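You operate a simulated robot arm through the tools that you are given. There is no shell and no other tool. Be economical: measure what you need, move in short steps, check, and stop when the job is done.

Carry out the task below with a simulated two-armed robot. There is one attempt and no reset: what you move stays moved.

## Task
Put the white cube on top of the beige medium wooden block on the top of the grey bench. Take the green peg and put it on the beech panel. Open the right counter drawer, fetch the white label that says "Oiled" from the top of the pine bench and set it in the inside of the right counter drawer, then shut the drawer. Put the white bottle that says "Outdoor" from the top of the pine bench on the top of the packing table and the white bottle marked "Slow set" in the open shelf at the counter's end. Do these in any order. Set down upright: white bottle.

The check looks at the end state, three seconds after you hand in, the way a careful person would. Anything else that was tipped, shoved, dropped, spilled or broken makes it a failure.

## Robot
Two 7-joint arms with fingered hands on one trunk, on a base that drives. Base frame: it is fixed to the floor where the robot stands at the start and does not move with it; the origin is under the middle of the robot, x ahead of it, y to its left, z up; the surface under the hand at the start is at about z = 800. Readings come in mm, degrees, newtons and seconds.
The left shoulder is at the start at [66, 173, 1203], the right one opposite. With the tool pointing down near the work surface each hand reaches from about 100 to 760 mm from the robot's upright axis, wherever it stands, measured 20 degrees to its own side. Places, roughly: beech panel [-750, 7500, 500]; green peg (4x4x6 cm) [0, 4200, 900]; inside of the right counter drawer [1300, 1400, 700]; medium wooden block (14x5x4 cm) [700, 2200, 800]; open shelf at the counter's end (24x48 cm) [2040, 7480, 460]; right counter drawer [1400, 1400, 700]; top of the packing table [3100, 1600, 800]; white bottle [-750, 4000, 1000]; white cube (4x4x4 cm) [500, -100, 800]; white label [-250, 4750, 1000]. Payload 3.5 kg a hand.
Tool frame (each hand has its own): the origin (TCP) lies between the finger pads and is the grasp point; the fingertips stand 30 mm ahead of it; z points along the fingers, y is the line along which they close. The gripper opens to 104 mm. The gripper's body begins 35 mm behind the TCP. The gripper is a hand of 3 fingers: y runs from the thumb to the fingers, the wrist lies at [-15, -104, -178] in the tool frame.
Orientation is told as [roll, pitch, yaw] about the base's x, y, z axes, in that order, counted from this pose: with the fingers straight down and the wrist toward the robot, the tool's x, y and z point along [0, 1, 0], [1, 0, 0] and [0, 0, -1] of the base frame.

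## Interface
- The arms move only by the tool send_rows. It takes "left_plan", "right_plan" or both (then of equal length, played together; a hand with none holds still); each is a list of rows, each an object (a shift or turn left out is 0) with "travel": the shift along the tool's x, y, z in mm, a list of three; "rotation": the turn, a rotation vector about the tool's x, y, z in degrees, a list of three. In form: [{"travel": [x, y, z], "rotation": [rx, ry, rz]}, ...]. A call has 1 to 20 rows; each row is the pose to reach, as a shift and turn from the pose commanded when the call began, along the tool's axes at that moment. A row lasts 0.2 s, in which the tool goes at most 50 mm and 8.6 degrees; a call with a longer step from one row to the next is refused whole. A pose out of reach is approached as far as the arm can. The call stops where the force on the tool passes 40 N (or 10 N more than at its start, if that is more) or the arm is blocked; 0.2 s more then pass. In this call time passes only in rows, and 0.2 s behind the last. It gives the time, the measured TCP pose, the force on the tool (base axes), the opening and the grip force at its end, in the units of the frame above (readings bear some noise), with the torque about the TCP (base axes, N m) and any sound that the robot's microphone picked up, and new pictures: "show" is both (left out), scene, wrist or none (wrist: the cameras of the hands that moved).
- Cameras (640 x 400 px; columns grow to the right, rows downward): "scene" is now at [157.3, -25, 1377.1]; the picture's right is [-0.22, -0.98, 0.00], its down [-0.60, 0.13, -0.79] and it looks along [0.77, -0.17, -0.62] (base axes); focal length 262 px, centre (320, 200). "left" rides on the left gripper at [-64, -94, -117] in its tool frame; the picture's right is [-0.72, -0.33, 0.61], its down [0.64, -0.65, 0.40] and it looks along [0.27, 0.68, 0.68] (tool axes); focal length 238 px, centre (320, 200). "right" rides on the right gripper at [64, -94, -117] in its tool frame; the picture's right is [-0.72, 0.33, -0.61], its down [-0.64, -0.65, 0.40] and it looks along [-0.27, 0.68, 0.68] (tool axes); focal length 238 px, centre (320, 200). There is no depth. A picture from a camera that has moved, and an enlarged one, comes with that camera's place and axes in the base frame and with its lens. The place of the scene camera against the robot may be out by one fixed shift of up to 12 mm in any direction.
- raise_lower(by): slides the trunk up (or, below 0, down) by that many mm; the arms and the scene camera ride with it, the base frame stays. It gives what a move gives, with no picture.
- steer(legs): drives the robot by 1 to 6 legs, each [ahead, left, turn to the left] in mm, mm and degrees, along the robot's own axes; the way and the turn of a leg run together, so that a leg with both is an arc; at most 1500 mm and 180 degrees a leg. The arms and the cameras ride along, it lands a little off, and it stops where it bumps. It gives what a move gives, and a new picture of the scene camera.
- move_fingers(index, middle, thumb_bend, thumb_turn, hand): sets how far each is bent, from 0 (flat) to 1 (curled in); at 0.3 the hand is open as for a grip, at 0.7 the pads meet at the TCP. One left out holds its place. A second passes; each finger stops where it meets its share of the squeeze, and holds until it gets a number again. It is the only way to open and close the hand. It gives what a move gives, with no picture; readings hold the bend of each and the force on the fingers (four entries, about 0 where the hand has none), thumb and palm. thumb_turn goes from beside the hand (0) to across from the fingers (1), as for a grip.
- turn_head(pan, tilt): turns the head with the scene camera to pan (to the left, within 86 degrees either way) and tilt (down, from -29 to 69), counted from straight ahead of the robot. It gives what a move gives, and a new picture of the scene camera.
- inspect(camera, box): a new picture of the part [left, top, right, bottom] of that camera's present view, enlarged. No time passes.
- hand_in(): hands the job in; it is judged then, once.

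Go step by step. Nothing tells you exact positions but the pictures and the camera data: compare them with the known pose of the tool, close in by small moves and look again before you grip or let go. The budget is 186 turns and 260 pictures, counting those below and the enlarged ones. Unless the task says otherwise, let go and move clear before handing in.

The tools are called after "Call:" by a JSON object that holds its "name" and its "arguments". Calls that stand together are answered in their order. send_rows: Moves the arms, as the interface text tells. Its arguments: {"type":"object","properties":{"left_plan":{"type":"array"},"right_plan":{"type":"array"},"show":{"type":"string","enum":["both","scene","wrist","none"]}},"required":[]} The other tools are called the same way: raise_lower (by) slides the trunk up or down; move_fingers (index, middle, thumb_bend, thumb_turn, hand) moves the fingers one by one; steer (legs) drives the base; turn_head (pan, tilt) turns the head that bears the scene camera; inspect (camera, box) takes an enlarged picture of a part of a camera's view; hand_in () hands the job in.

At the start:

```text
time_s: 0.0
left_tcp_pos: [520.0, 111.4, 1103.1]
left_tool_rot: [0.0, 0.1, 0.0]
left_contact_force: [-0.8, 0.5, -0.4]
left_moment: [0.0, -0.01, -0.01]
left_grip_width: 103.6
left_gripper_force: 0.0
left_shape: jaw
left_bend: [0.3, 0.3, 0.3, 0.98]
left_finger forces: [0.1, 0.0, 0.1, 0.0, 0.0, 0.0]
right_tcp_pos: [442.5, -322.6, 1076.8]
right_tool_rot: [0.0, 0.0, 0.0]
right_contact_force: [-0.1, 0.0, -0.5]
right_moment: [0.03, -0.04, 0.02]
right_grip_width: 103.6
right_gripper_force: 0.1
right_shape: jaw
right_bend: [0.3, 0.3, 0.3, 0.98]
right_finger forces: [0.0, 0.0, 0.0, 0.0, 0.1, 0.1]
trunk travel left (down, up): [-300.0, 454.0]
robot x, y, heading: [-1.2, -0.3, 0.0]
head pan, tilt: [-12.6, 38.1]
```

scene: 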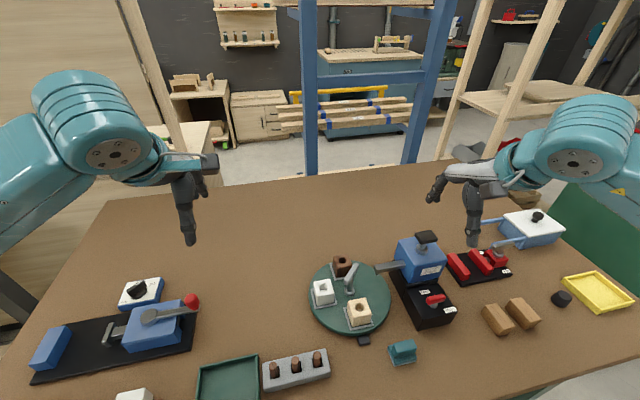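
right: 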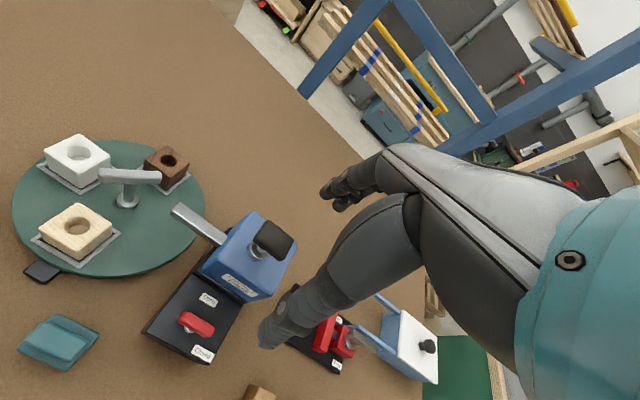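
left: 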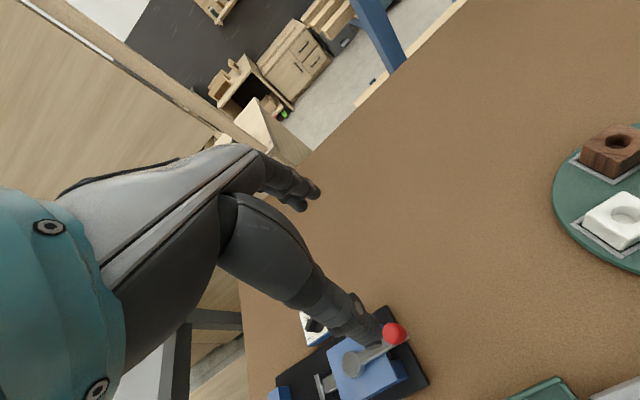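

I see the bench with a turntable holding three cubes; the white one computes to about [503,-109], matching the listed white cube. I'll enlarge it, and look around.

Call:
{"name": "inspect", "arguments": {"camera": "scene", "box": [280, 220, 480, 345]}}

Call:
{"name": "turn_head", "arguments": {"pan": 75, "tilt": 20}}

Call:
{"name": "turn_head", "arguments": {"pan": 30, "tilt": 25}}

```text
3.20 times, centred on (380, 282) of scene
camera zoom: at [157.3, -25.0, 1377.1], right [-0.22, -0.98, 0.0], down [-0.6, 0.13, -0.79], along [0.77, -0.17, -0.62], focal length 838 px, centre (128, -64)
```

zoom: 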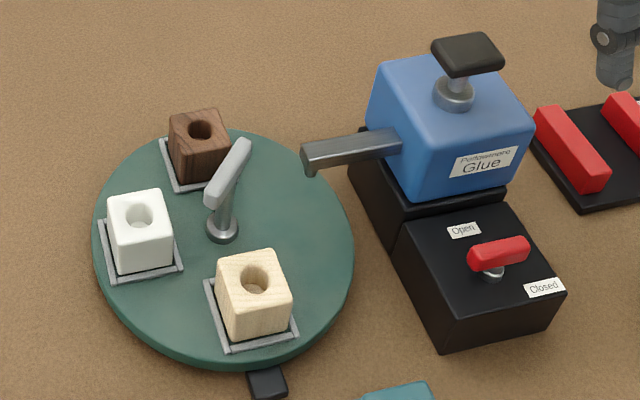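

```text
time_s: 1.6
left_tcp_pos: [520.3, 110.4, 1104.1]
left_tool_rot: [0.0, 0.0, 0.0]
left_contact_force: [0.0, 0.2, 0.1]
left_moment: [0.0, 0.04, 0.01]
left_grip_width: 103.5
left_gripper_force: 0.0
left_shape: jaw
left_bend: [0.3, 0.3, 0.3, 0.98]
left_finger forces: [0.0, 0.0, 0.1, 0.0, 0.0, 0.0]
right_tcp_pos: [443.6, -323.2, 1076.6]
right_tool_rot: [-0.1, 0.0, 0.1]
right_contact_force: [0.4, 0.1, -0.2]
right_moment: [0.0, -0.01, 0.0]
right_grip_width: 103.4
right_gripper_force: 0.0
right_shape: jaw
right_bend: [0.3, 0.3, 0.3, 0.98]
right_finger forces: [0.0, 0.0, 0.0, 0.0, 0.0, 0.0]
trunk travel left (down, up): [-300.0, 454.0]
robot x, y, heading: [0.3, -0.5, 0.1]
head pan, tilt: [75.0, 20.0]
camera scene: at [97.3, 83.7, 1405.7], right [0.97, -0.26, 0.0], down [-0.09, -0.33, -0.94], along [0.24, 0.91, -0.34], focal length 262 px, centre (320, 200)
```

scene: 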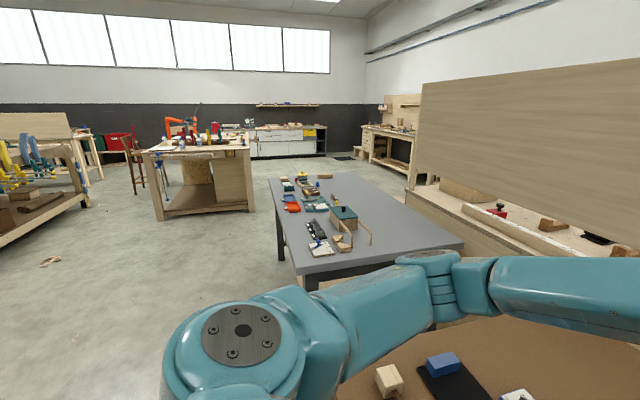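

```text
time_s: 2.7
left_tcp_pos: [520.2, 111.0, 1104.1]
left_tool_rot: [0.0, 0.0, 0.0]
left_contact_force: [0.9, 0.3, 1.0]
left_moment: [0.02, 0.01, 0.0]
left_grip_width: 103.5
left_gripper_force: 0.1
left_shape: jaw
left_bend: [0.3, 0.3, 0.3, 0.98]
left_finger forces: [0.1, 0.0, 0.0, 0.0, 0.1, 0.0]
right_tcp_pos: [442.3, -322.5, 1077.1]
right_tool_rot: [0.1, 0.0, -0.1]
right_contact_force: [0.2, 0.4, -0.1]
right_moment: [0.0, -0.01, 0.01]
right_grip_width: 103.4
right_gripper_force: 0.0
right_shape: jaw
right_bend: [0.3, 0.3, 0.3, 0.98]
right_finger forces: [0.0, 0.0, 0.1, 0.1, 0.0, 0.1]
trunk travel left (down, up): [-300.0, 454.0]
robot x, y, heading: [-0.2, -2.4, 0.2]
head pan, tilt: [30.0, 25.0]
camera scene: at [152.9, 39.9, 1397.7], right [0.5, -0.87, 0.0], down [-0.37, -0.21, -0.91], along [0.78, 0.45, -0.42], focal length 262 px, centre (320, 200)
```

scene: 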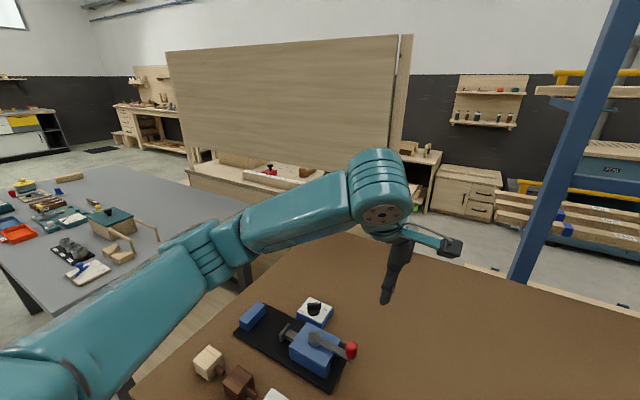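

The white cube lies near [485,-103] with top about z 860. I'll bring the right hand above it and look with the wrist camera.

Call:
{"name": "send_rows", "arguments": {"right_plan": [{"travel": [45, 8, 0]}, {"travel": [90, 16, 0]}, {"travel": [135, 24, 0]}, {"travel": [180, 32, 10]}, {"travel": [220, 42, 30]}, {"travel": [220, 42, 70]}, {"travel": [220, 42, 100]}], "show": "wrist"}}

Call:
{"name": "turn_head", "arguments": {"pan": -12, "tilt": 45}}

```text
time_s: 4.3
left_tcp_pos: [519.6, 112.1, 1103.4]
left_tool_rot: [0.0, 0.0, 0.0]
left_contact_force: [-0.8, 0.9, -0.1]
left_moment: [0.03, -0.01, -0.01]
left_grip_width: 103.6
left_gripper_force: 0.0
left_shape: jaw
left_bend: [0.3, 0.3, 0.3, 0.98]
left_finger forces: [0.0, 0.0, 0.1, 0.1, 0.1, 0.0]
right_tcp_pos: [483.7, -103.2, 977.3]
right_tool_rot: [0.1, 0.1, 0.0]
right_contact_force: [0.2, -1.4, -0.1]
right_moment: [-0.01, 0.06, -0.02]
right_grip_width: 103.8
right_gripper_force: 0.0
right_shape: jaw
right_bend: [0.3, 0.3, 0.3, 0.98]
right_finger forces: [0.1, 0.1, 0.0, 0.0, 0.1, 0.0]
trunk travel left (down, up): [-300.0, 454.0]
robot x, y, heading: [-0.0, 2.1, 0.0]
head pan, tilt: [30.0, 25.0]
camera right: at [389.7, -39.0, 1094.9], right [0.33, -0.72, 0.61], down [-0.65, -0.64, -0.4], along [0.68, -0.27, -0.68], focal length 238 px, centre (320, 200)
```

right: 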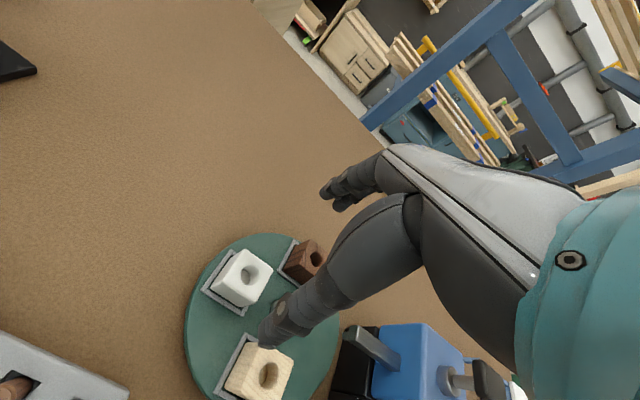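

```text
time_s: 5.4
left_tcp_pos: [521.1, 111.6, 1102.3]
left_tool_rot: [0.0, 0.0, -0.1]
left_contact_force: [-0.2, -0.7, 0.1]
left_moment: [0.02, -0.02, 0.0]
left_grip_width: 103.4
left_gripper_force: 0.1
left_shape: jaw
left_bend: [0.3, 0.3, 0.3, 0.98]
left_finger forces: [0.0, 0.0, 0.1, 0.0, 0.0, 0.1]
right_tcp_pos: [483.9, -103.5, 977.4]
right_tool_rot: [-0.1, 0.0, 0.1]
right_contact_force: [0.3, 0.1, -0.4]
right_moment: [-0.01, -0.03, 0.03]
right_grip_width: 103.7
right_gripper_force: 0.0
right_shape: jaw
right_bend: [0.3, 0.3, 0.3, 0.98]
right_finger forces: [0.0, 0.0, 0.0, 0.1, 0.0, 0.0]
trunk travel left (down, up): [-300.0, 454.0]
robot x, y, heading: [-1.9, -0.7, -0.0]
head pan, tilt: [-12.0, 45.0]
camera scene: at [152.7, -23.0, 1367.1], right [-0.21, -0.98, 0.0], down [-0.69, 0.15, -0.71], along [0.69, -0.15, -0.71], focal length 262 px, centre (320, 200)
```

scene: 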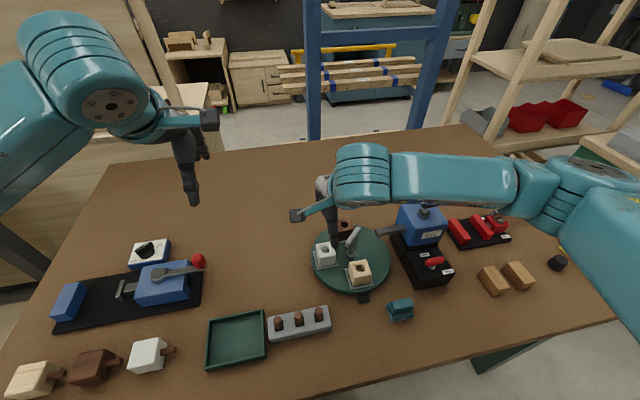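

Wrist geometry puts the cube at about [480,-97], top ~853. Enlarging to refine and check yaw.

Call:
{"name": "inspect", "arguments": {"camera": "right", "box": [180, 220, 340, 400]}}

Call:
{"name": "inspect", "arguments": {"camera": "scene", "box": [280, 170, 400, 300]}}

```text
2.22 times, centred on (260, 310) of right
camera zoom: at [389.7, -39.6, 1095.5], right [0.33, -0.72, 0.61], down [-0.65, -0.64, -0.4], along [0.68, -0.27, -0.68], focal length 530 px, centre (453, -44)
```

zoom: 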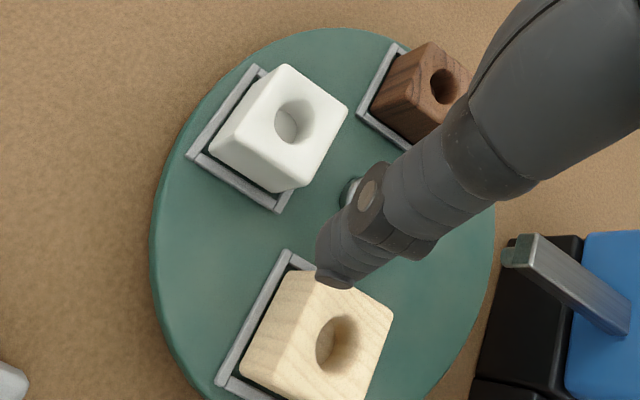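

```text
3.08 times, centred on (340, 235) of scene
camera zoom: at [152.7, -23.0, 1367.1], right [-0.21, -0.98, 0.0], down [-0.69, 0.15, -0.71], along [0.69, -0.15, -0.71], focal length 805 px, centre (258, 92)
```

zoom: 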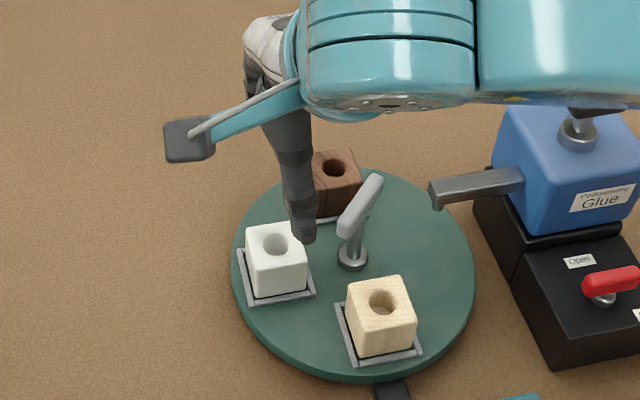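

Cube centre ≈ [481,-100], aligned to the base axes. I'll descend to TCP z≈900 and check.

Call:
{"name": "send_rows", "arguments": {"right_plan": [{"travel": [3, -3, 40]}, {"travel": [3, -3, 77]}], "show": "both"}}

Call:
{"name": "inspect", "arguments": {"camera": "scene", "box": [280, 190, 400, 300]}}

```text
time_s: 6.0
left_tcp_pos: [519.1, 110.6, 1102.7]
left_tool_rot: [-0.1, 0.0, 0.0]
left_contact_force: [-0.7, -0.7, -0.3]
left_moment: [-0.01, -0.01, -0.01]
left_grip_width: 103.5
left_gripper_force: 0.0
left_shape: jaw
left_bend: [0.3, 0.3, 0.3, 0.98]
left_finger forces: [0.0, 0.0, 0.1, 0.0, 0.1, 0.0]
right_tcp_pos: [481.7, -99.9, 898.2]
right_tool_rot: [-0.2, -0.1, 0.0]
right_contact_force: [0.1, 0.4, 0.8]
right_moment: [0.0, -0.01, -0.01]
right_grip_width: 103.7
right_gripper_force: 0.0
right_shape: jaw
right_bend: [0.3, 0.3, 0.3, 0.98]
right_finger forces: [0.0, 0.1, 0.0, 0.0, 0.0, 0.0]
trunk travel left (down, up): [-300.0, 454.0]
robot x, y, heading: [0.6, -0.1, 0.1]
head pan, tilt: [-12.0, 45.0]
camera scene: at [152.8, -23.2, 1367.1], right [-0.21, -0.98, 0.0], down [-0.69, 0.15, -0.71], along [0.69, -0.15, -0.71], focal length 262 px, centre (320, 200)
camera right: at [387.3, -36.6, 1016.9], right [0.33, -0.72, 0.61], down [-0.65, -0.64, -0.4], along [0.68, -0.27, -0.68], focal length 238 px, centre (320, 200)
```

scene: 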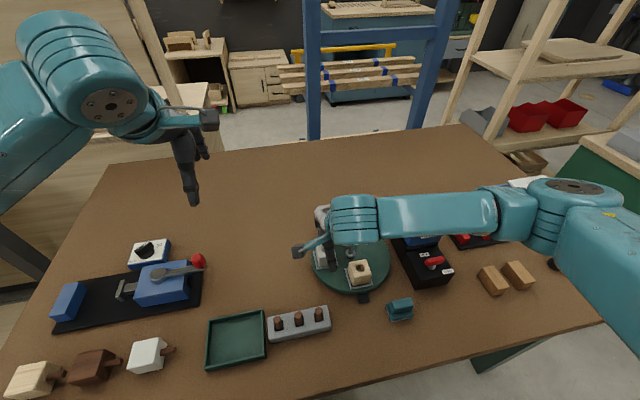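
right: 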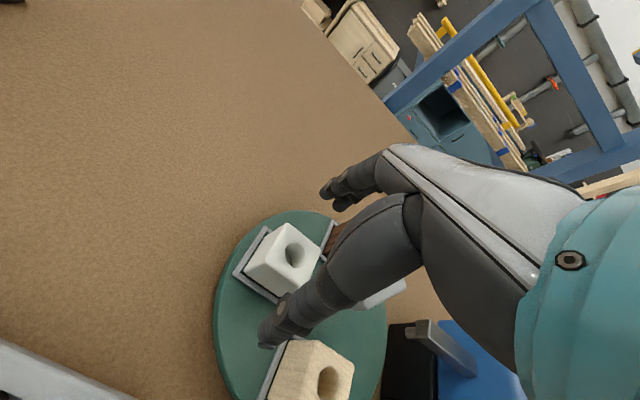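

```text
3.64 times, centred on (340, 245) of scene
camera zoom: at [152.8, -23.2, 1367.1], right [-0.21, -0.98, 0.0], down [-0.69, 0.15, -0.71], along [0.69, -0.15, -0.71], focal length 952 px, centre (247, 36)
```

zoom: 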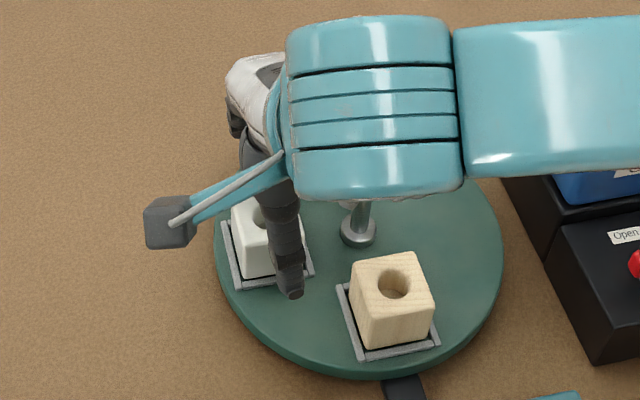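

Alignment looks right: the thumb is on the near side and the cube is between. I'll descend to TCP z≈856 and close.

Call:
{"name": "send_rows", "arguments": {"right_plan": [{"travel": [0, 0, 22]}, {"travel": [0, 0, 43]}], "show": "wrist"}}

Call:
{"name": "move_fingers", "arguments": {"hand": "right", "index": 0.7, "middle": 0.7, "thumb_bend": 0.7}}

```text
time_s: 6.6
left_tcp_pos: [520.5, 110.6, 1103.0]
left_tool_rot: [0.0, 0.0, 0.0]
left_contact_force: [-0.7, -0.7, 0.5]
left_moment: [0.01, 0.0, -0.01]
left_grip_width: 103.5
left_gripper_force: 0.1
left_shape: jaw
left_bend: [0.3, 0.3, 0.3, 0.98]
left_finger forces: [0.0, 0.0, 0.0, 0.0, 0.1, 0.0]
right_tcp_pos: [482.4, -99.0, 857.0]
right_tool_rot: [0.0, -0.1, 0.1]
right_contact_force: [-0.2, 0.1, -0.1]
right_moment: [0.0, 0.01, -0.01]
right_grip_width: 103.7
right_gripper_force: 0.1
right_shape: jaw
right_bend: [0.3, 0.3, 0.3, 0.98]
right_finger forces: [0.1, 0.1, 0.1, 0.0, 0.0, 0.1]
trunk travel left (down, up): [-300.0, 454.0]
robot x, y, heading: [-0.4, -1.6, -0.2]
head pan, tilt: [-12.0, 45.0]
camera right: at [387.4, -35.2, 974.0], right [0.33, -0.72, 0.61], down [-0.65, -0.64, -0.4], along [0.68, -0.27, -0.68], focal length 238 px, centre (320, 200)
```

right: 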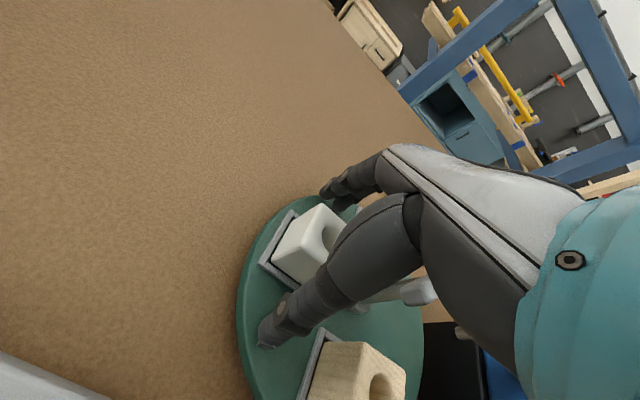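

```text
time_s: 7.6
left_tcp_pos: [519.8, 111.5, 1104.3]
left_tool_rot: [0.0, -0.1, 0.0]
left_contact_force: [1.0, -0.6, -0.4]
left_moment: [-0.01, 0.02, -0.02]
left_grip_width: 103.9
left_gripper_force: 0.0
left_shape: jaw
left_bend: [0.3, 0.3, 0.3, 0.98]
left_finger forces: [0.0, 0.0, 0.0, 0.0, 0.1, 0.0]
right_tcp_pos: [484.6, -98.3, 859.2]
right_tool_rot: [0.2, -0.5, 0.0]
right_contact_force: [8.3, -0.6, 25.0]
right_moment: [-0.2, -0.72, 0.3]
right_grip_width: 34.7
right_gripper_force: 29.5
right_shape: fingers
right_bend: [0.59, 0.59, 0.58, 0.98]
right_finger forces: [9.2, 35.0, 0.0, 0.0, 15.5, 0.1]
trunk travel left (down, up): [-300.0, 454.0]
robot x, y, heading: [-2.8, -0.2, -0.1]
head pan, tilt: [-12.0, 45.0]
```

The grip shows 35 mm width and an upward force of 25 N, so something may be pressing. I'll look before lifting.

Call:
{"name": "inspect", "arguments": {"camera": "right", "box": [220, 160, 420, 400]}}

Call:
{"name": "inspect", "arguments": {"camera": "scene", "box": [280, 190, 400, 300]}}

```text
1.67 times, centred on (320, 280) of right
camera zoom: at [387.9, -34.8, 976.6], right [0.32, -0.72, 0.62], down [-0.65, -0.64, -0.41], along [0.69, -0.27, -0.67], focal length 397 px, centre (320, 67)
```

zoom: 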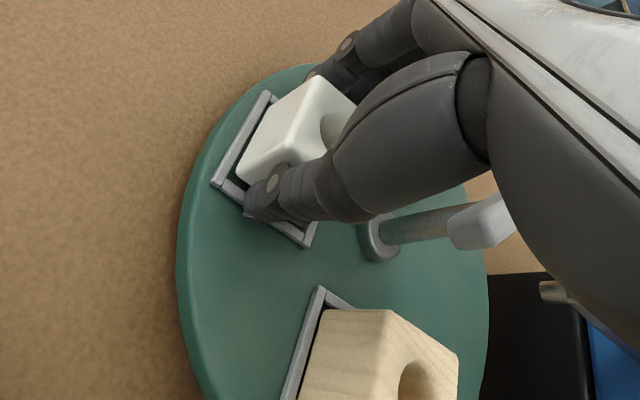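

```text
3.64 times, centred on (340, 245) of scene
camera zoom: at [151.6, -22.7, 1367.4], right [-0.21, -0.98, 0.0], down [-0.69, 0.15, -0.71], along [0.69, -0.15, -0.71], focal length 952 px, centre (247, 36)
```

zoom: 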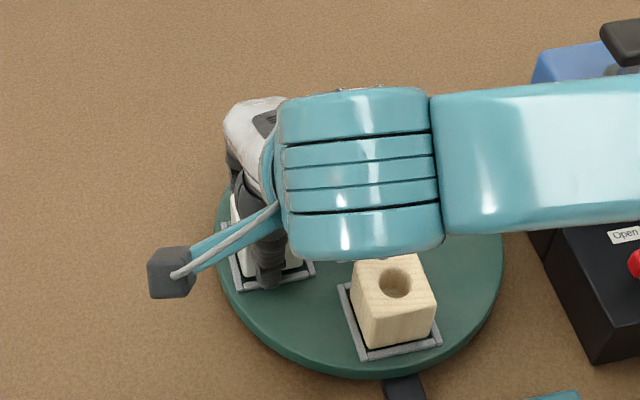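

The thumb lies against the near face and the fingers against the far one. I'll lift gently and check whether the cube follows.

Call:
{"name": "send_rows", "arguments": {"right_plan": [{"travel": [0, 0, -5]}, {"travel": [0, 0, -12]}, {"travel": [0, 0, -25]}], "show": "wrist"}}

```text
time_s: 8.4
left_tcp_pos: [520.4, 110.5, 1103.0]
left_tool_rot: [0.0, 0.0, 0.1]
left_contact_force: [0.3, -0.2, 0.6]
left_moment: [-0.01, -0.01, -0.03]
left_grip_width: 103.6
left_gripper_force: 0.0
left_shape: jaw
left_bend: [0.3, 0.3, 0.3, 0.98]
left_finger forces: [0.0, 0.1, 0.0, 0.0, 0.0, 0.1]
right_tcp_pos: [481.2, -101.6, 881.4]
right_tool_rot: [-0.1, 0.3, 0.1]
right_contact_force: [0.6, 0.2, 0.4]
right_moment: [0.0, 0.0, 0.03]
right_grip_width: 34.7
right_gripper_force: 14.8
right_shape: fingers
right_bend: [0.59, 0.63, 0.58, 0.96]
right_finger forces: [8.6, 6.9, 0.0, 0.0, 15.5, 0.0]
trunk travel left (down, up): [-300.0, 454.0]
robot x, y, heading: [0.2, 0.0, -0.2]
head pan, tilt: [-12.0, 45.0]
camera right: at [386.5, -36.0, 998.6], right [0.33, -0.72, 0.61], down [-0.65, -0.64, -0.4], along [0.68, -0.27, -0.68], focal length 238 px, centre (320, 200)
```

right: 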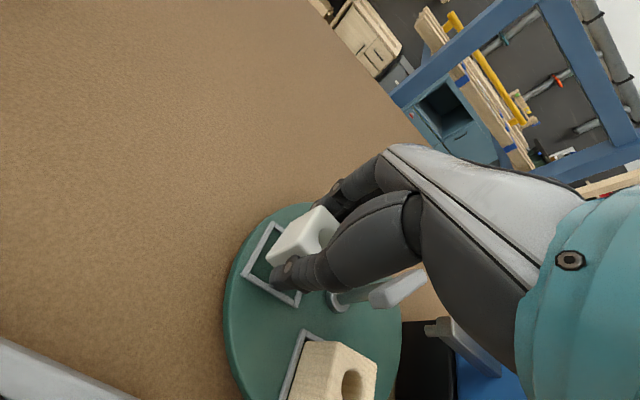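

The cube is held. I'll raise the hand clear, raise the trunk for travel, and look around to plan the drive.

Call:
{"name": "send_rows", "arguments": {"right_plan": [{"travel": [0, 0, -45]}, {"travel": [0, 0, -90]}, {"travel": [-20, -20, -135]}, {"travel": [-60, -40, -180]}, {"travel": [-100, -60, -210]}], "show": "wrist"}}

Call:
{"name": "raise_lower", "arguments": {"by": 150}}

Call:
{"name": "turn_head", "arguments": {"pan": 86, "tilt": 30}}

```text
refused: row 3 steps farther than a row can; nothing moved
```

```text
time_s: 10.2
left_tcp_pos: [521.6, 111.5, 1252.9]
left_tool_rot: [-0.1, 0.1, -0.2]
left_contact_force: [0.5, 0.4, 0.2]
left_moment: [0.0, 0.02, 0.01]
left_grip_width: 103.7
left_gripper_force: 0.1
left_shape: jaw
left_bend: [0.3, 0.3, 0.3, 0.98]
left_finger forces: [0.0, 0.1, 0.0, 0.1, 0.0, 0.0]
right_tcp_pos: [482.1, -99.9, 1031.0]
right_tool_rot: [-0.1, 0.0, 0.0]
right_contact_force: [-0.6, 0.5, -0.8]
right_moment: [0.02, 0.04, 0.01]
right_grip_width: 34.9
right_gripper_force: 15.1
right_shape: fingers
right_bend: [0.59, 0.63, 0.58, 0.96]
right_finger forces: [8.6, 6.9, 0.1, 0.0, 15.6, 0.0]
trunk travel left (down, up): [-450.0, 304.0]
robot x, y, heading: [1.9, 1.9, -0.0]
head pan, tilt: [-12.0, 45.0]
```

```text
time_s: 11.9
left_tcp_pos: [520.2, 111.6, 1252.7]
left_tool_rot: [0.0, 0.1, -0.1]
left_contact_force: [-0.8, 0.5, -0.2]
left_moment: [0.01, -0.02, -0.01]
left_grip_width: 104.0
left_gripper_force: 0.0
left_shape: jaw
left_bend: [0.3, 0.3, 0.3, 0.98]
left_finger forces: [0.1, 0.0, 0.0, 0.0, 0.0, 0.1]
right_tcp_pos: [482.1, -100.5, 1031.4]
right_tool_rot: [0.1, 0.0, 0.0]
right_contact_force: [-0.8, 0.2, 0.2]
right_moment: [0.01, 0.0, 0.0]
right_grip_width: 34.5
right_gripper_force: 15.5
right_shape: fingers
right_bend: [0.59, 0.63, 0.58, 0.96]
right_finger forces: [8.6, 6.9, 0.1, 0.0, 15.4, 0.1]
trunk travel left (down, up): [-450.0, 304.0]
robot x, y, heading: [2.4, -2.9, -0.2]
head pan, tilt: [85.9, 30.0]
camera scene: at [38.6, 84.0, 1541.2], right [1.0, -0.07, 0.0], down [-0.04, -0.5, -0.87], along [0.06, 0.86, -0.5], focal length 262 px, centre (320, 200)
```

scene: 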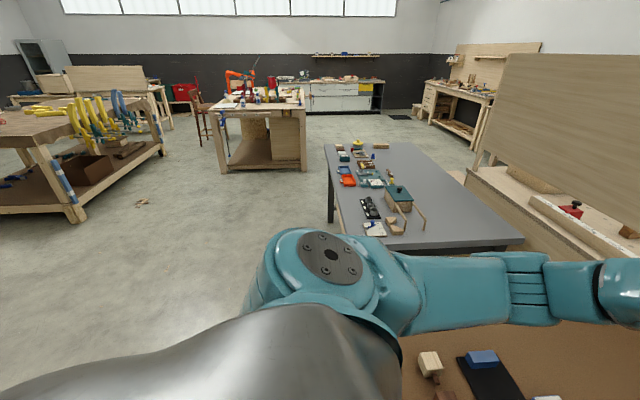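

I've mapped roughly: grey bench x 235–1090, y 945–2400; pine bench begins y≈3400. I'll lift the cube higher then strafe left toward the gap beyond the grey bench.

Call:
{"name": "send_rows", "arguments": {"right_plan": [{"travel": [0, 0, -45]}, {"travel": [-10, -10, -85]}, {"travel": [-40, -20, -120]}, {"travel": [-75, -30, -150]}, {"travel": [-110, -40, -170]}], "show": "none"}}

Call:
{"name": "steer", "arguments": {"legs": [[-60, 0, 0], [0, 1400, 0], [0, 1300, 0]]}}

```text
time_s: 13.1
left_tcp_pos: [518.5, 110.4, 1253.2]
left_tool_rot: [0.0, 0.0, 0.1]
left_contact_force: [0.3, -0.9, 0.4]
left_moment: [0.02, 0.02, -0.01]
left_grip_width: 103.5
left_gripper_force: 0.1
left_shape: jaw
left_bend: [0.3, 0.3, 0.3, 0.98]
left_finger forces: [0.1, 0.1, 0.0, 0.0, 0.0, 0.0]
right_tcp_pos: [442.1, -212.5, 1201.5]
right_tool_rot: [0.0, 0.0, 0.0]
right_contact_force: [0.3, -0.1, -0.5]
right_moment: [-0.03, -0.01, 0.02]
right_grip_width: 34.6
right_gripper_force: 15.2
right_shape: fingers
right_bend: [0.59, 0.63, 0.58, 0.96]
right_finger forces: [8.6, 6.7, 0.1, 0.1, 15.4, 0.0]
trunk travel left (down, up): [-450.0, 304.0]
robot x, y, heading: [1.2, -1.0, 0.2]
head pan, tilt: [85.9, 30.0]
```

```text
time_s: 26.9
left_tcp_pos: [486.9, 2834.2, 1253.9]
left_tool_rot: [0.0, 0.0, -0.9]
left_contact_force: [-0.6, -0.2, 0.7]
left_moment: [-0.01, -0.01, 0.03]
left_grip_width: 103.6
left_gripper_force: 0.1
left_shape: jaw
left_bend: [0.3, 0.3, 0.3, 0.98]
left_finger forces: [0.1, 0.0, 0.1, 0.1, 0.0, 0.0]
right_tcp_pos: [405.4, 2516.5, 1201.2]
right_tool_rot: [0.1, 0.0, -1.0]
right_contact_force: [0.4, -1.0, 0.3]
right_moment: [-0.01, -0.02, 0.0]
right_grip_width: 34.6
right_gripper_force: 15.4
right_shape: fingers
right_bend: [0.59, 0.63, 0.58, 0.96]
right_finger forces: [8.6, 6.8, 0.1, 0.1, 15.4, 0.0]
trunk travel left (down, up): [-450.0, 304.0]
robot x, y, heading: [-35.6, 2732.7, -0.6]
head pan, tilt: [85.9, 30.0]
camera scene: at [4.6, 2815.5, 1541.2], right [1.0, -0.09, 0.0], down [-0.04, -0.5, -0.87], along [0.07, 0.86, -0.5], focal length 262 px, centre (320, 200)
```

scene: 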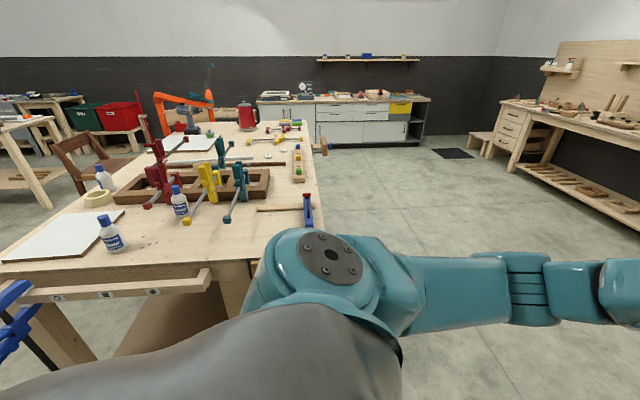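

I've a good view of the pine bench now. I'll enlarge it to identify bottles/label, then turn to face the grey bench's end.

Call:
{"name": "inspect", "arguments": {"camera": "scene", "box": [80, 90, 330, 260]}}

Call:
{"name": "turn_head", "arguments": {"pan": -70, "tilt": 40}}

```text
2.35 times, centred on (205, 175) of scene
camera zoom: at [4.6, 2815.5, 1541.2], right [1.0, -0.09, 0.0], down [-0.04, -0.5, -0.87], along [0.07, 0.86, -0.5], focal length 616 px, centre (591, 259)
```

zoom: 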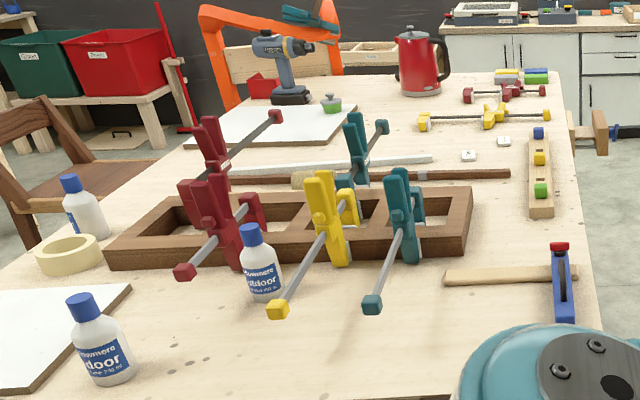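

```text
time_s: 29.4
left_tcp_pos: [487.2, 2835.2, 1253.5]
left_tool_rot: [0.0, 0.0, -0.9]
left_contact_force: [0.5, 0.2, 0.6]
left_moment: [-0.01, 0.0, -0.01]
left_grip_width: 103.4
left_gripper_force: 0.0
left_shape: jaw
left_bend: [0.3, 0.3, 0.3, 0.98]
left_finger forces: [0.0, 0.1, 0.0, 0.0, 0.0, 0.0]
right_tcp_pos: [405.5, 2515.6, 1200.4]
right_tool_rot: [0.0, 0.0, -0.9]
right_contact_force: [0.9, 0.6, -1.0]
right_moment: [0.02, 0.0, 0.0]
right_grip_width: 34.7
right_gripper_force: 15.6
right_shape: fingers
right_bend: [0.59, 0.63, 0.58, 0.96]
right_finger forces: [8.6, 6.8, 0.1, 0.0, 15.4, 0.1]
trunk travel left (down, up): [-450.0, 304.0]
robot x, y, heading: [-36.4, 2730.9, -0.8]
head pan, tilt: [-70.0, 40.0]
camera scene: at [24.8, 2645.0, 1525.9], right [-0.94, -0.33, 0.0], down [-0.21, 0.61, -0.77], along [0.25, -0.72, -0.64], focal length 262 px, centre (320, 200)
```

scene: 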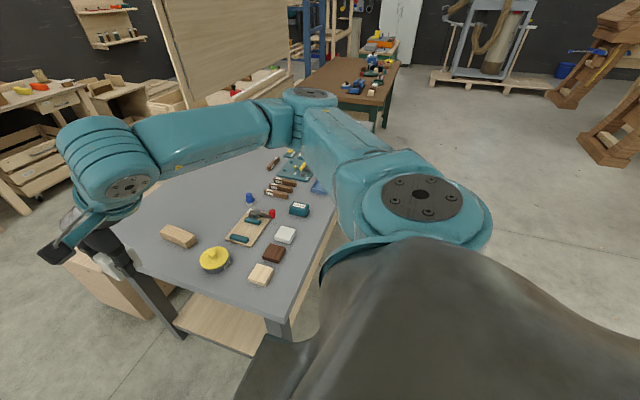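

The beige block is near [700,2221] on the grey bench. I'll turn right to face the bench's end and look.

Call:
{"name": "steer", "arguments": {"legs": [[0, 100, 0], [0, 0, -90]]}}

Call:
{"name": "turn_head", "arguments": {"pan": 45, "tilt": 45}}

```text
time_s: 34.2
left_tcp_pos: [86.3, 2313.5, 1253.4]
left_tool_rot: [0.0, 0.1, -88.8]
left_contact_force: [0.9, -1.2, 0.5]
left_moment: [-0.01, -0.02, -0.04]
left_grip_width: 103.6
left_gripper_force: 0.1
left_shape: jaw
left_bend: [0.3, 0.3, 0.3, 0.98]
left_finger forces: [0.1, 0.0, 0.0, 0.1, 0.1, 0.0]
right_tcp_pos: [-235.7, 2384.9, 1200.4]
right_tool_rot: [0.0, 0.0, -88.8]
right_contact_force: [-0.4, -0.9, -0.1]
right_moment: [0.03, -0.02, 0.0]
right_grip_width: 34.3
right_gripper_force: 14.1
right_shape: fingers
right_bend: [0.59, 0.63, 0.58, 0.96]
right_finger forces: [8.4, 6.7, 0.0, 0.1, 15.0, 0.1]
trunk travel left (down, up): [-450.0, 304.0]
robot x, y, heading: [-36.8, 2833.2, -88.7]
head pan, tilt: [-70.0, 40.0]
camera scene: at [-108.7, 2766.9, 1525.9], right [-0.36, 0.93, 0.0], down [0.6, 0.23, -0.77], along [-0.71, -0.28, -0.64], focal length 262 px, centre (320, 200)
```

scene: 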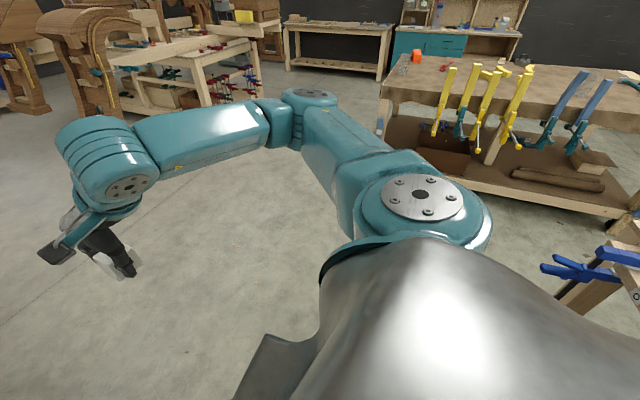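

```text
time_s: 36.2
left_tcp_pos: [87.3, 2313.7, 1252.0]
left_tool_rot: [0.1, 0.0, -88.9]
left_contact_force: [-0.6, 0.4, -0.3]
left_moment: [-0.02, -0.01, 0.01]
left_grip_width: 103.5
left_gripper_force: 0.1
left_shape: jaw
left_bend: [0.3, 0.3, 0.3, 0.98]
left_finger forces: [0.0, 0.0, 0.1, 0.0, 0.1, 0.1]
right_tcp_pos: [-235.4, 2384.3, 1200.3]
right_tool_rot: [0.0, 0.0, -88.8]
right_contact_force: [0.8, -0.3, 0.5]
right_moment: [0.06, -0.01, 0.0]
right_grip_width: 34.4
right_gripper_force: 14.7
right_shape: fingers
right_bend: [0.59, 0.63, 0.58, 0.96]
right_finger forces: [8.4, 6.7, 0.0, 0.1, 14.9, 0.0]
trunk travel left (down, up): [-450.0, 304.0]
robot x, y, heading: [-31.1, 2828.1, -89.0]
head pan, tilt: [45.0, 45.0]
camera scene: at [29.2, 2741.1, 1518.6], right [-0.69, -0.72, 0.0], down [-0.51, 0.49, -0.71], along [0.51, -0.49, -0.71], focal length 262 px, centre (320, 200)
```

scene: 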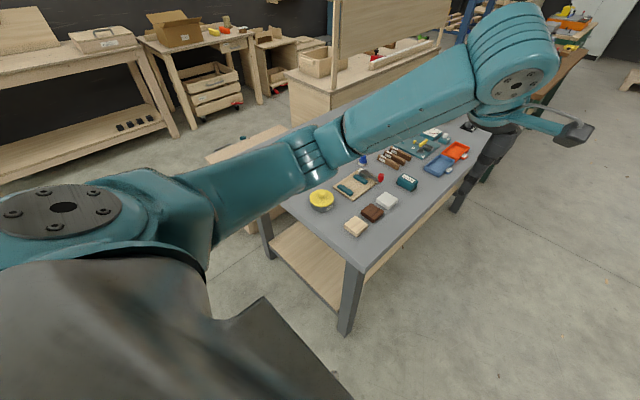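

I'll strafe toward +x by 450 and look again since the arm occludes the floor ahead.

Call:
{"name": "steer", "arguments": {"legs": [[0, 450, -1]]}}

Call:
{"name": "turn_head", "arguments": {"pan": 80, "tilt": 35}}

Call:
{"name": "turn_head", "arguments": {"pan": 15, "tilt": 50}}

```text
time_s: 38.9
left_tcp_pos: [523.2, 2318.0, 1253.7]
left_tool_rot: [-0.1, 0.0, -89.8]
left_contact_force: [0.7, -0.6, -0.2]
left_moment: [0.02, 0.04, 0.01]
left_grip_width: 103.7
left_gripper_force: 0.0
left_shape: jaw
left_bend: [0.3, 0.3, 0.3, 0.98]
left_finger forces: [0.0, 0.0, 0.0, 0.1, 0.1, 0.0]
right_tcp_pos: [201.7, 2393.2, 1201.4]
right_tool_rot: [-0.2, 0.0, -89.8]
right_contact_force: [1.1, -0.2, 0.2]
right_moment: [0.02, 0.0, -0.01]
right_grip_width: 34.2
right_gripper_force: 14.7
right_shape: fingers
right_bend: [0.59, 0.63, 0.58, 0.96]
right_finger forces: [8.4, 6.7, 0.0, 0.1, 14.9, 0.0]
trunk travel left (down, up): [-450.0, 304.0]
robot x, y, heading: [409.9, 2836.2, -89.7]
head pan, tilt: [45.0, 45.0]
camera scene: at [471.9, 2745.3, 1518.6], right [-0.7, -0.71, 0.0], down [-0.5, 0.5, -0.71], along [0.5, -0.5, -0.71], focal length 262 px, centre (320, 200)
```

scene: 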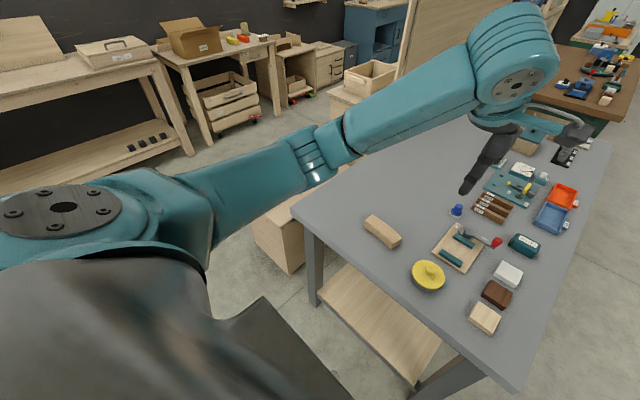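

```text
time_s: 39.9
left_tcp_pos: [521.8, 2315.7, 1253.0]
left_tool_rot: [0.0, -0.1, -89.8]
left_contact_force: [0.1, -0.1, -0.5]
left_moment: [-0.04, -0.01, -0.02]
left_grip_width: 103.7
left_gripper_force: 0.1
left_shape: jaw
left_bend: [0.3, 0.3, 0.3, 0.98]
left_finger forces: [0.0, 0.0, 0.0, 0.1, 0.0, 0.0]
right_tcp_pos: [201.0, 2393.4, 1200.8]
right_tool_rot: [-0.1, 0.0, -89.8]
right_contact_force: [-0.4, -0.6, -0.7]
right_moment: [-0.01, -0.01, 0.02]
right_grip_width: 34.3
right_gripper_force: 15.1
right_shape: fingers
right_bend: [0.59, 0.63, 0.58, 0.96]
right_finger forces: [8.4, 6.8, 0.0, 0.0, 14.9, 0.0]
trunk travel left (down, up): [-450.0, 304.0]
robot x, y, heading: [411.2, 2839.5, -90.0]
head pan, tilt: [80.0, 35.0]
camera scene: at [500.7, 2787.5, 1533.4], right [-0.17, -0.99, 0.0], down [-0.57, 0.1, -0.82], along [0.81, -0.14, -0.57], focal length 262 px, centre (320, 200)
```

scene: 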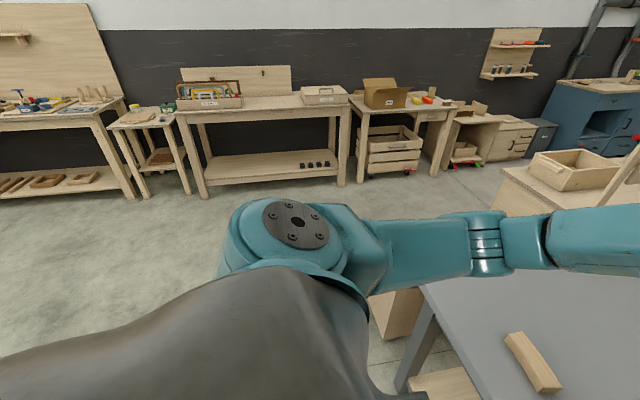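

```text
time_s: 41.2
left_tcp_pos: [522.2, 2316.9, 1252.8]
left_tool_rot: [-0.1, 0.0, -89.8]
left_contact_force: [0.3, 0.7, 0.1]
left_moment: [-0.01, 0.0, 0.02]
left_grip_width: 103.4
left_gripper_force: 0.1
left_shape: jaw
left_bend: [0.3, 0.3, 0.3, 0.98]
left_finger forces: [0.1, 0.1, 0.0, 0.1, 0.0, 0.0]
right_tcp_pos: [201.1, 2392.3, 1200.5]
right_tool_rot: [0.1, 0.1, -89.9]
right_contact_force: [0.3, -0.1, 0.4]
right_moment: [-0.02, -0.01, -0.04]
right_grip_width: 34.4
right_gripper_force: 14.7
right_shape: fingers
right_bend: [0.59, 0.63, 0.58, 0.96]
right_finger forces: [8.4, 6.8, 0.1, 0.1, 15.0, 0.0]
trunk travel left (down, up): [-450.0, 304.0]
robot x, y, heading: [413.2, 2837.0, -89.8]
head pan, tilt: [15.0, 50.0]
camera scene: at [434.1, 2728.3, 1511.7], right [-0.96, -0.26, 0.0], down [-0.2, 0.74, -0.64], along [0.17, -0.62, -0.77], focal length 262 px, centre (320, 200)
```

scene: 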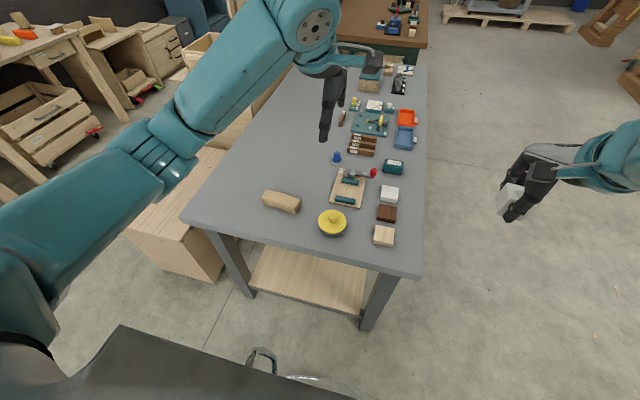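

The way is clear. Block centre ≈ [708,2228], axis about 9° off x. I'll drive to x≈860, y≈2700.

Call:
{"name": "steer", "arguments": {"legs": [[0, 445, 0], [135, 0, 0]]}}

Call:
{"name": "turn_head", "arguments": {"pan": -10, "tilt": 50}}

```text
time_s: 44.9
left_tcp_pos: [976.3, 2185.2, 1252.5]
left_tool_rot: [0.1, 0.0, -89.6]
left_contact_force: [0.1, 0.0, -0.2]
left_moment: [0.01, 0.02, 0.01]
left_grip_width: 103.5
left_gripper_force: 0.1
left_shape: jaw
left_bend: [0.3, 0.3, 0.3, 0.98]
left_finger forces: [0.0, 0.0, 0.0, 0.0, 0.0, 0.1]
right_tcp_pos: [655.2, 2259.7, 1201.4]
right_tool_rot: [0.0, 0.0, -89.6]
right_contact_force: [0.1, 0.1, -0.7]
right_moment: [-0.01, -0.02, 0.02]
right_grip_width: 34.5
right_gripper_force: 15.1
right_shape: fingers
right_bend: [0.59, 0.63, 0.58, 0.96]
right_finger forces: [8.4, 6.7, 0.0, 0.0, 15.1, 0.0]
trunk travel left (down, up): [-450.0, 304.0]
robot x, y, heading: [860.5, 2708.8, -89.4]
head pan, tilt: [15.0, 50.0]
camera scene: at [886.4, 2595.7, 1511.7], right [-0.96, -0.27, 0.0], down [-0.2, 0.74, -0.64], along [0.17, -0.62, -0.77], focal length 262 px, centre (320, 200)
```

scene: 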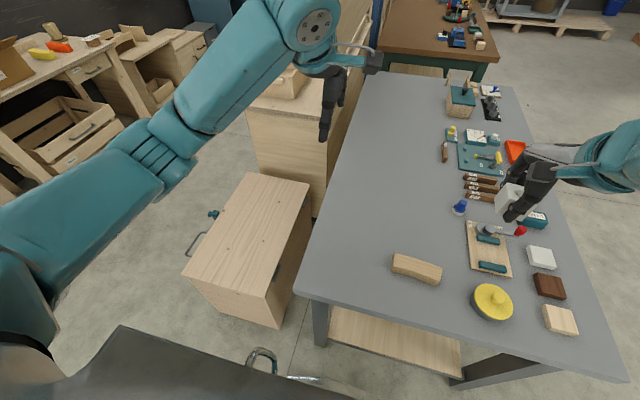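

```text
time_s: 45.8
left_tcp_pos: [976.1, 2185.5, 1252.4]
left_tool_rot: [0.1, 0.0, -89.7]
left_contact_force: [-0.3, 0.1, 0.2]
left_moment: [0.0, -0.02, 0.01]
left_grip_width: 103.6
left_gripper_force: 0.0
left_shape: jaw
left_bend: [0.3, 0.3, 0.3, 0.98]
left_finger forces: [0.1, 0.1, 0.1, 0.0, 0.0, 0.0]
right_tcp_pos: [654.6, 2260.0, 1199.8]
right_tool_rot: [-0.1, -0.1, -89.6]
right_contact_force: [-0.1, 0.7, -0.5]
right_moment: [-0.03, 0.0, -0.02]
right_grip_width: 34.2
right_gripper_force: 14.7
right_shape: fingers
right_bend: [0.59, 0.63, 0.58, 0.96]
right_finger forces: [8.4, 6.8, 0.0, 0.0, 15.2, 0.0]
trunk travel left (down, up): [-450.0, 304.0]
robot x, y, heading: [862.6, 2703.3, -89.3]
head pan, tilt: [-10.0, 50.0]
camera scene: at [853.2, 2594.9, 1511.7], right [-0.99, 0.17, 0.0], down [0.13, 0.76, -0.64], along [-0.11, -0.63, -0.77], focal length 262 px, centre (320, 200)
```

scene: 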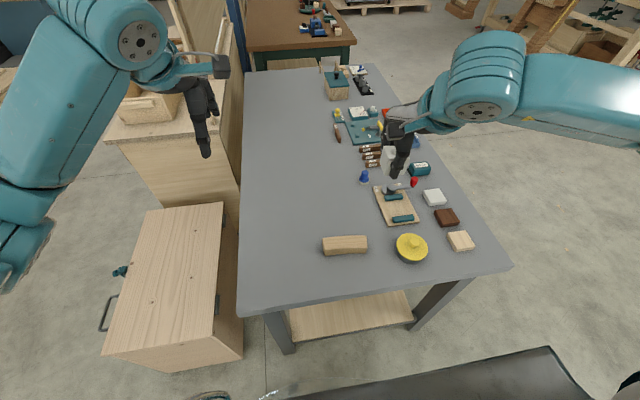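

Block ≈ [715,2225]. Moving the right hand above it to ~z 1000 and viewing.

Call:
{"name": "send_rows", "arguments": {"right_plan": [{"travel": [30, 17, 20], "rotation": [0, 0, 4]}, {"travel": [60, 35, 50], "rotation": [0, 0, 9]}, {"travel": [60, 35, 95], "rotation": [0, 0, 9]}, {"travel": [60, 35, 140], "rotation": [0, 0, 9]}, {"travel": [60, 35, 185], "rotation": [0, 0, 9]}, {"travel": [60, 35, 220], "rotation": [0, 0, 9]}], "show": "both"}}

Call:
{"name": "inspect", "arguments": {"camera": "scene", "box": [280, 140, 460, 280]}}

Call:
{"name": "inspect", "arguments": {"camera": "right", "box": [160, 160, 400, 400]}}

```text
time_s: 47.2
left_tcp_pos: [975.3, 2185.8, 1253.6]
left_tool_rot: [0.0, 0.0, -89.6]
left_contact_force: [-0.7, -0.6, 0.1]
left_moment: [0.03, -0.01, 0.02]
left_grip_width: 103.6
left_gripper_force: 0.1
left_shape: jaw
left_bend: [0.3, 0.3, 0.3, 0.98]
left_finger forces: [0.1, 0.1, 0.1, 0.0, 0.1, 0.0]
right_tcp_pos: [713.8, 2225.8, 981.4]
right_tool_rot: [0.0, -0.1, -98.6]
right_contact_force: [0.1, 0.4, -0.5]
right_moment: [0.0, -0.02, 0.03]
right_grip_width: 34.2
right_gripper_force: 15.2
right_shape: fingers
right_bend: [0.59, 0.63, 0.58, 0.96]
right_finger forces: [8.2, 6.7, 0.0, 0.0, 14.9, 0.0]
trunk travel left (down, up): [-450.0, 304.0]
robot x, y, heading: [860.9, 2705.7, -89.7]
head pan, tilt: [-10.0, 50.0]
camera scene: at [853.2, 2594.6, 1511.7], right [-0.99, 0.17, 0.0], down [0.13, 0.76, -0.64], along [-0.11, -0.63, -0.77], focal length 262 px, centre (320, 200)
camera right: at [791.3, 2309.8, 1098.9], right [-0.76, -0.21, 0.61], down [-0.54, 0.74, -0.4], along [-0.37, -0.64, -0.68], focal length 238 px, centre (320, 200)
```

scene: 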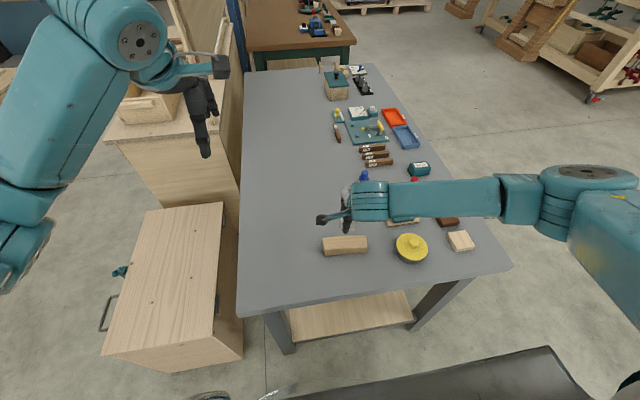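
right: 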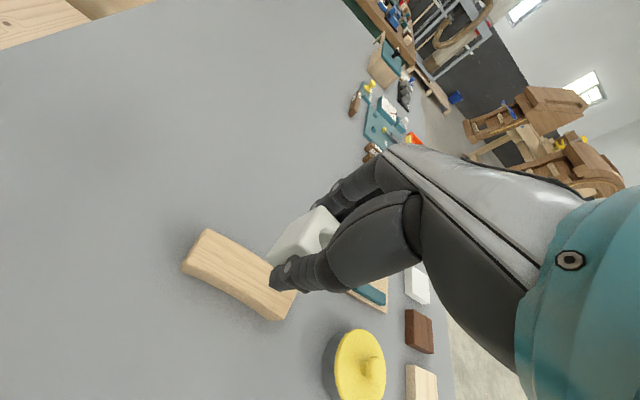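

```text
2.86 times, centred on (370, 210) of scene
camera zoom: at [853.2, 2594.6, 1511.7], right [-0.99, 0.17, 0.0], down [0.13, 0.76, -0.64], along [-0.11, -0.63, -0.77], focal length 748 px, centre (177, 171)
```

zoom: 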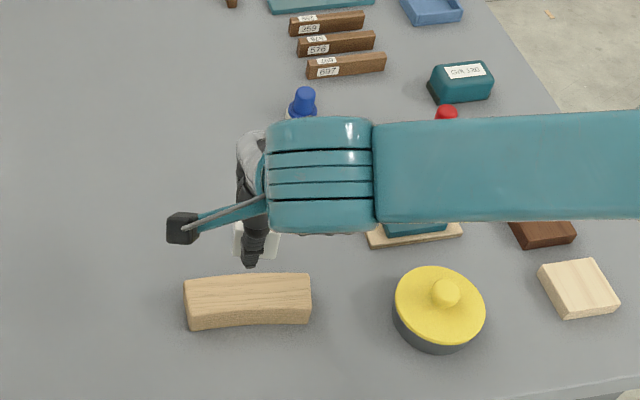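

```text
1.67 times, centred on (280, 280) of right
camera zoom: at [791.3, 2309.8, 1098.9], right [-0.76, -0.21, 0.61], down [-0.54, 0.74, -0.4], along [-0.37, -0.64, -0.68], focal length 397 px, centre (387, 67)
```

zoom: 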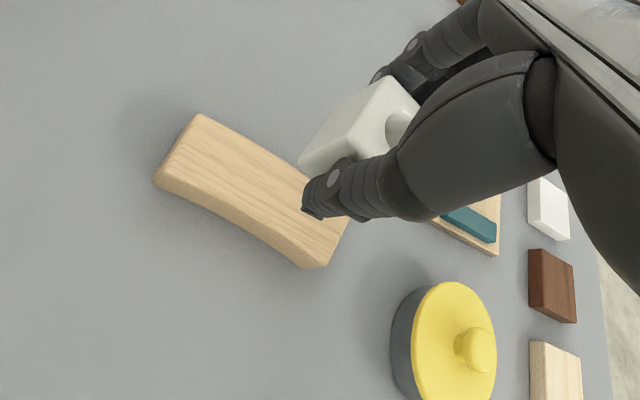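

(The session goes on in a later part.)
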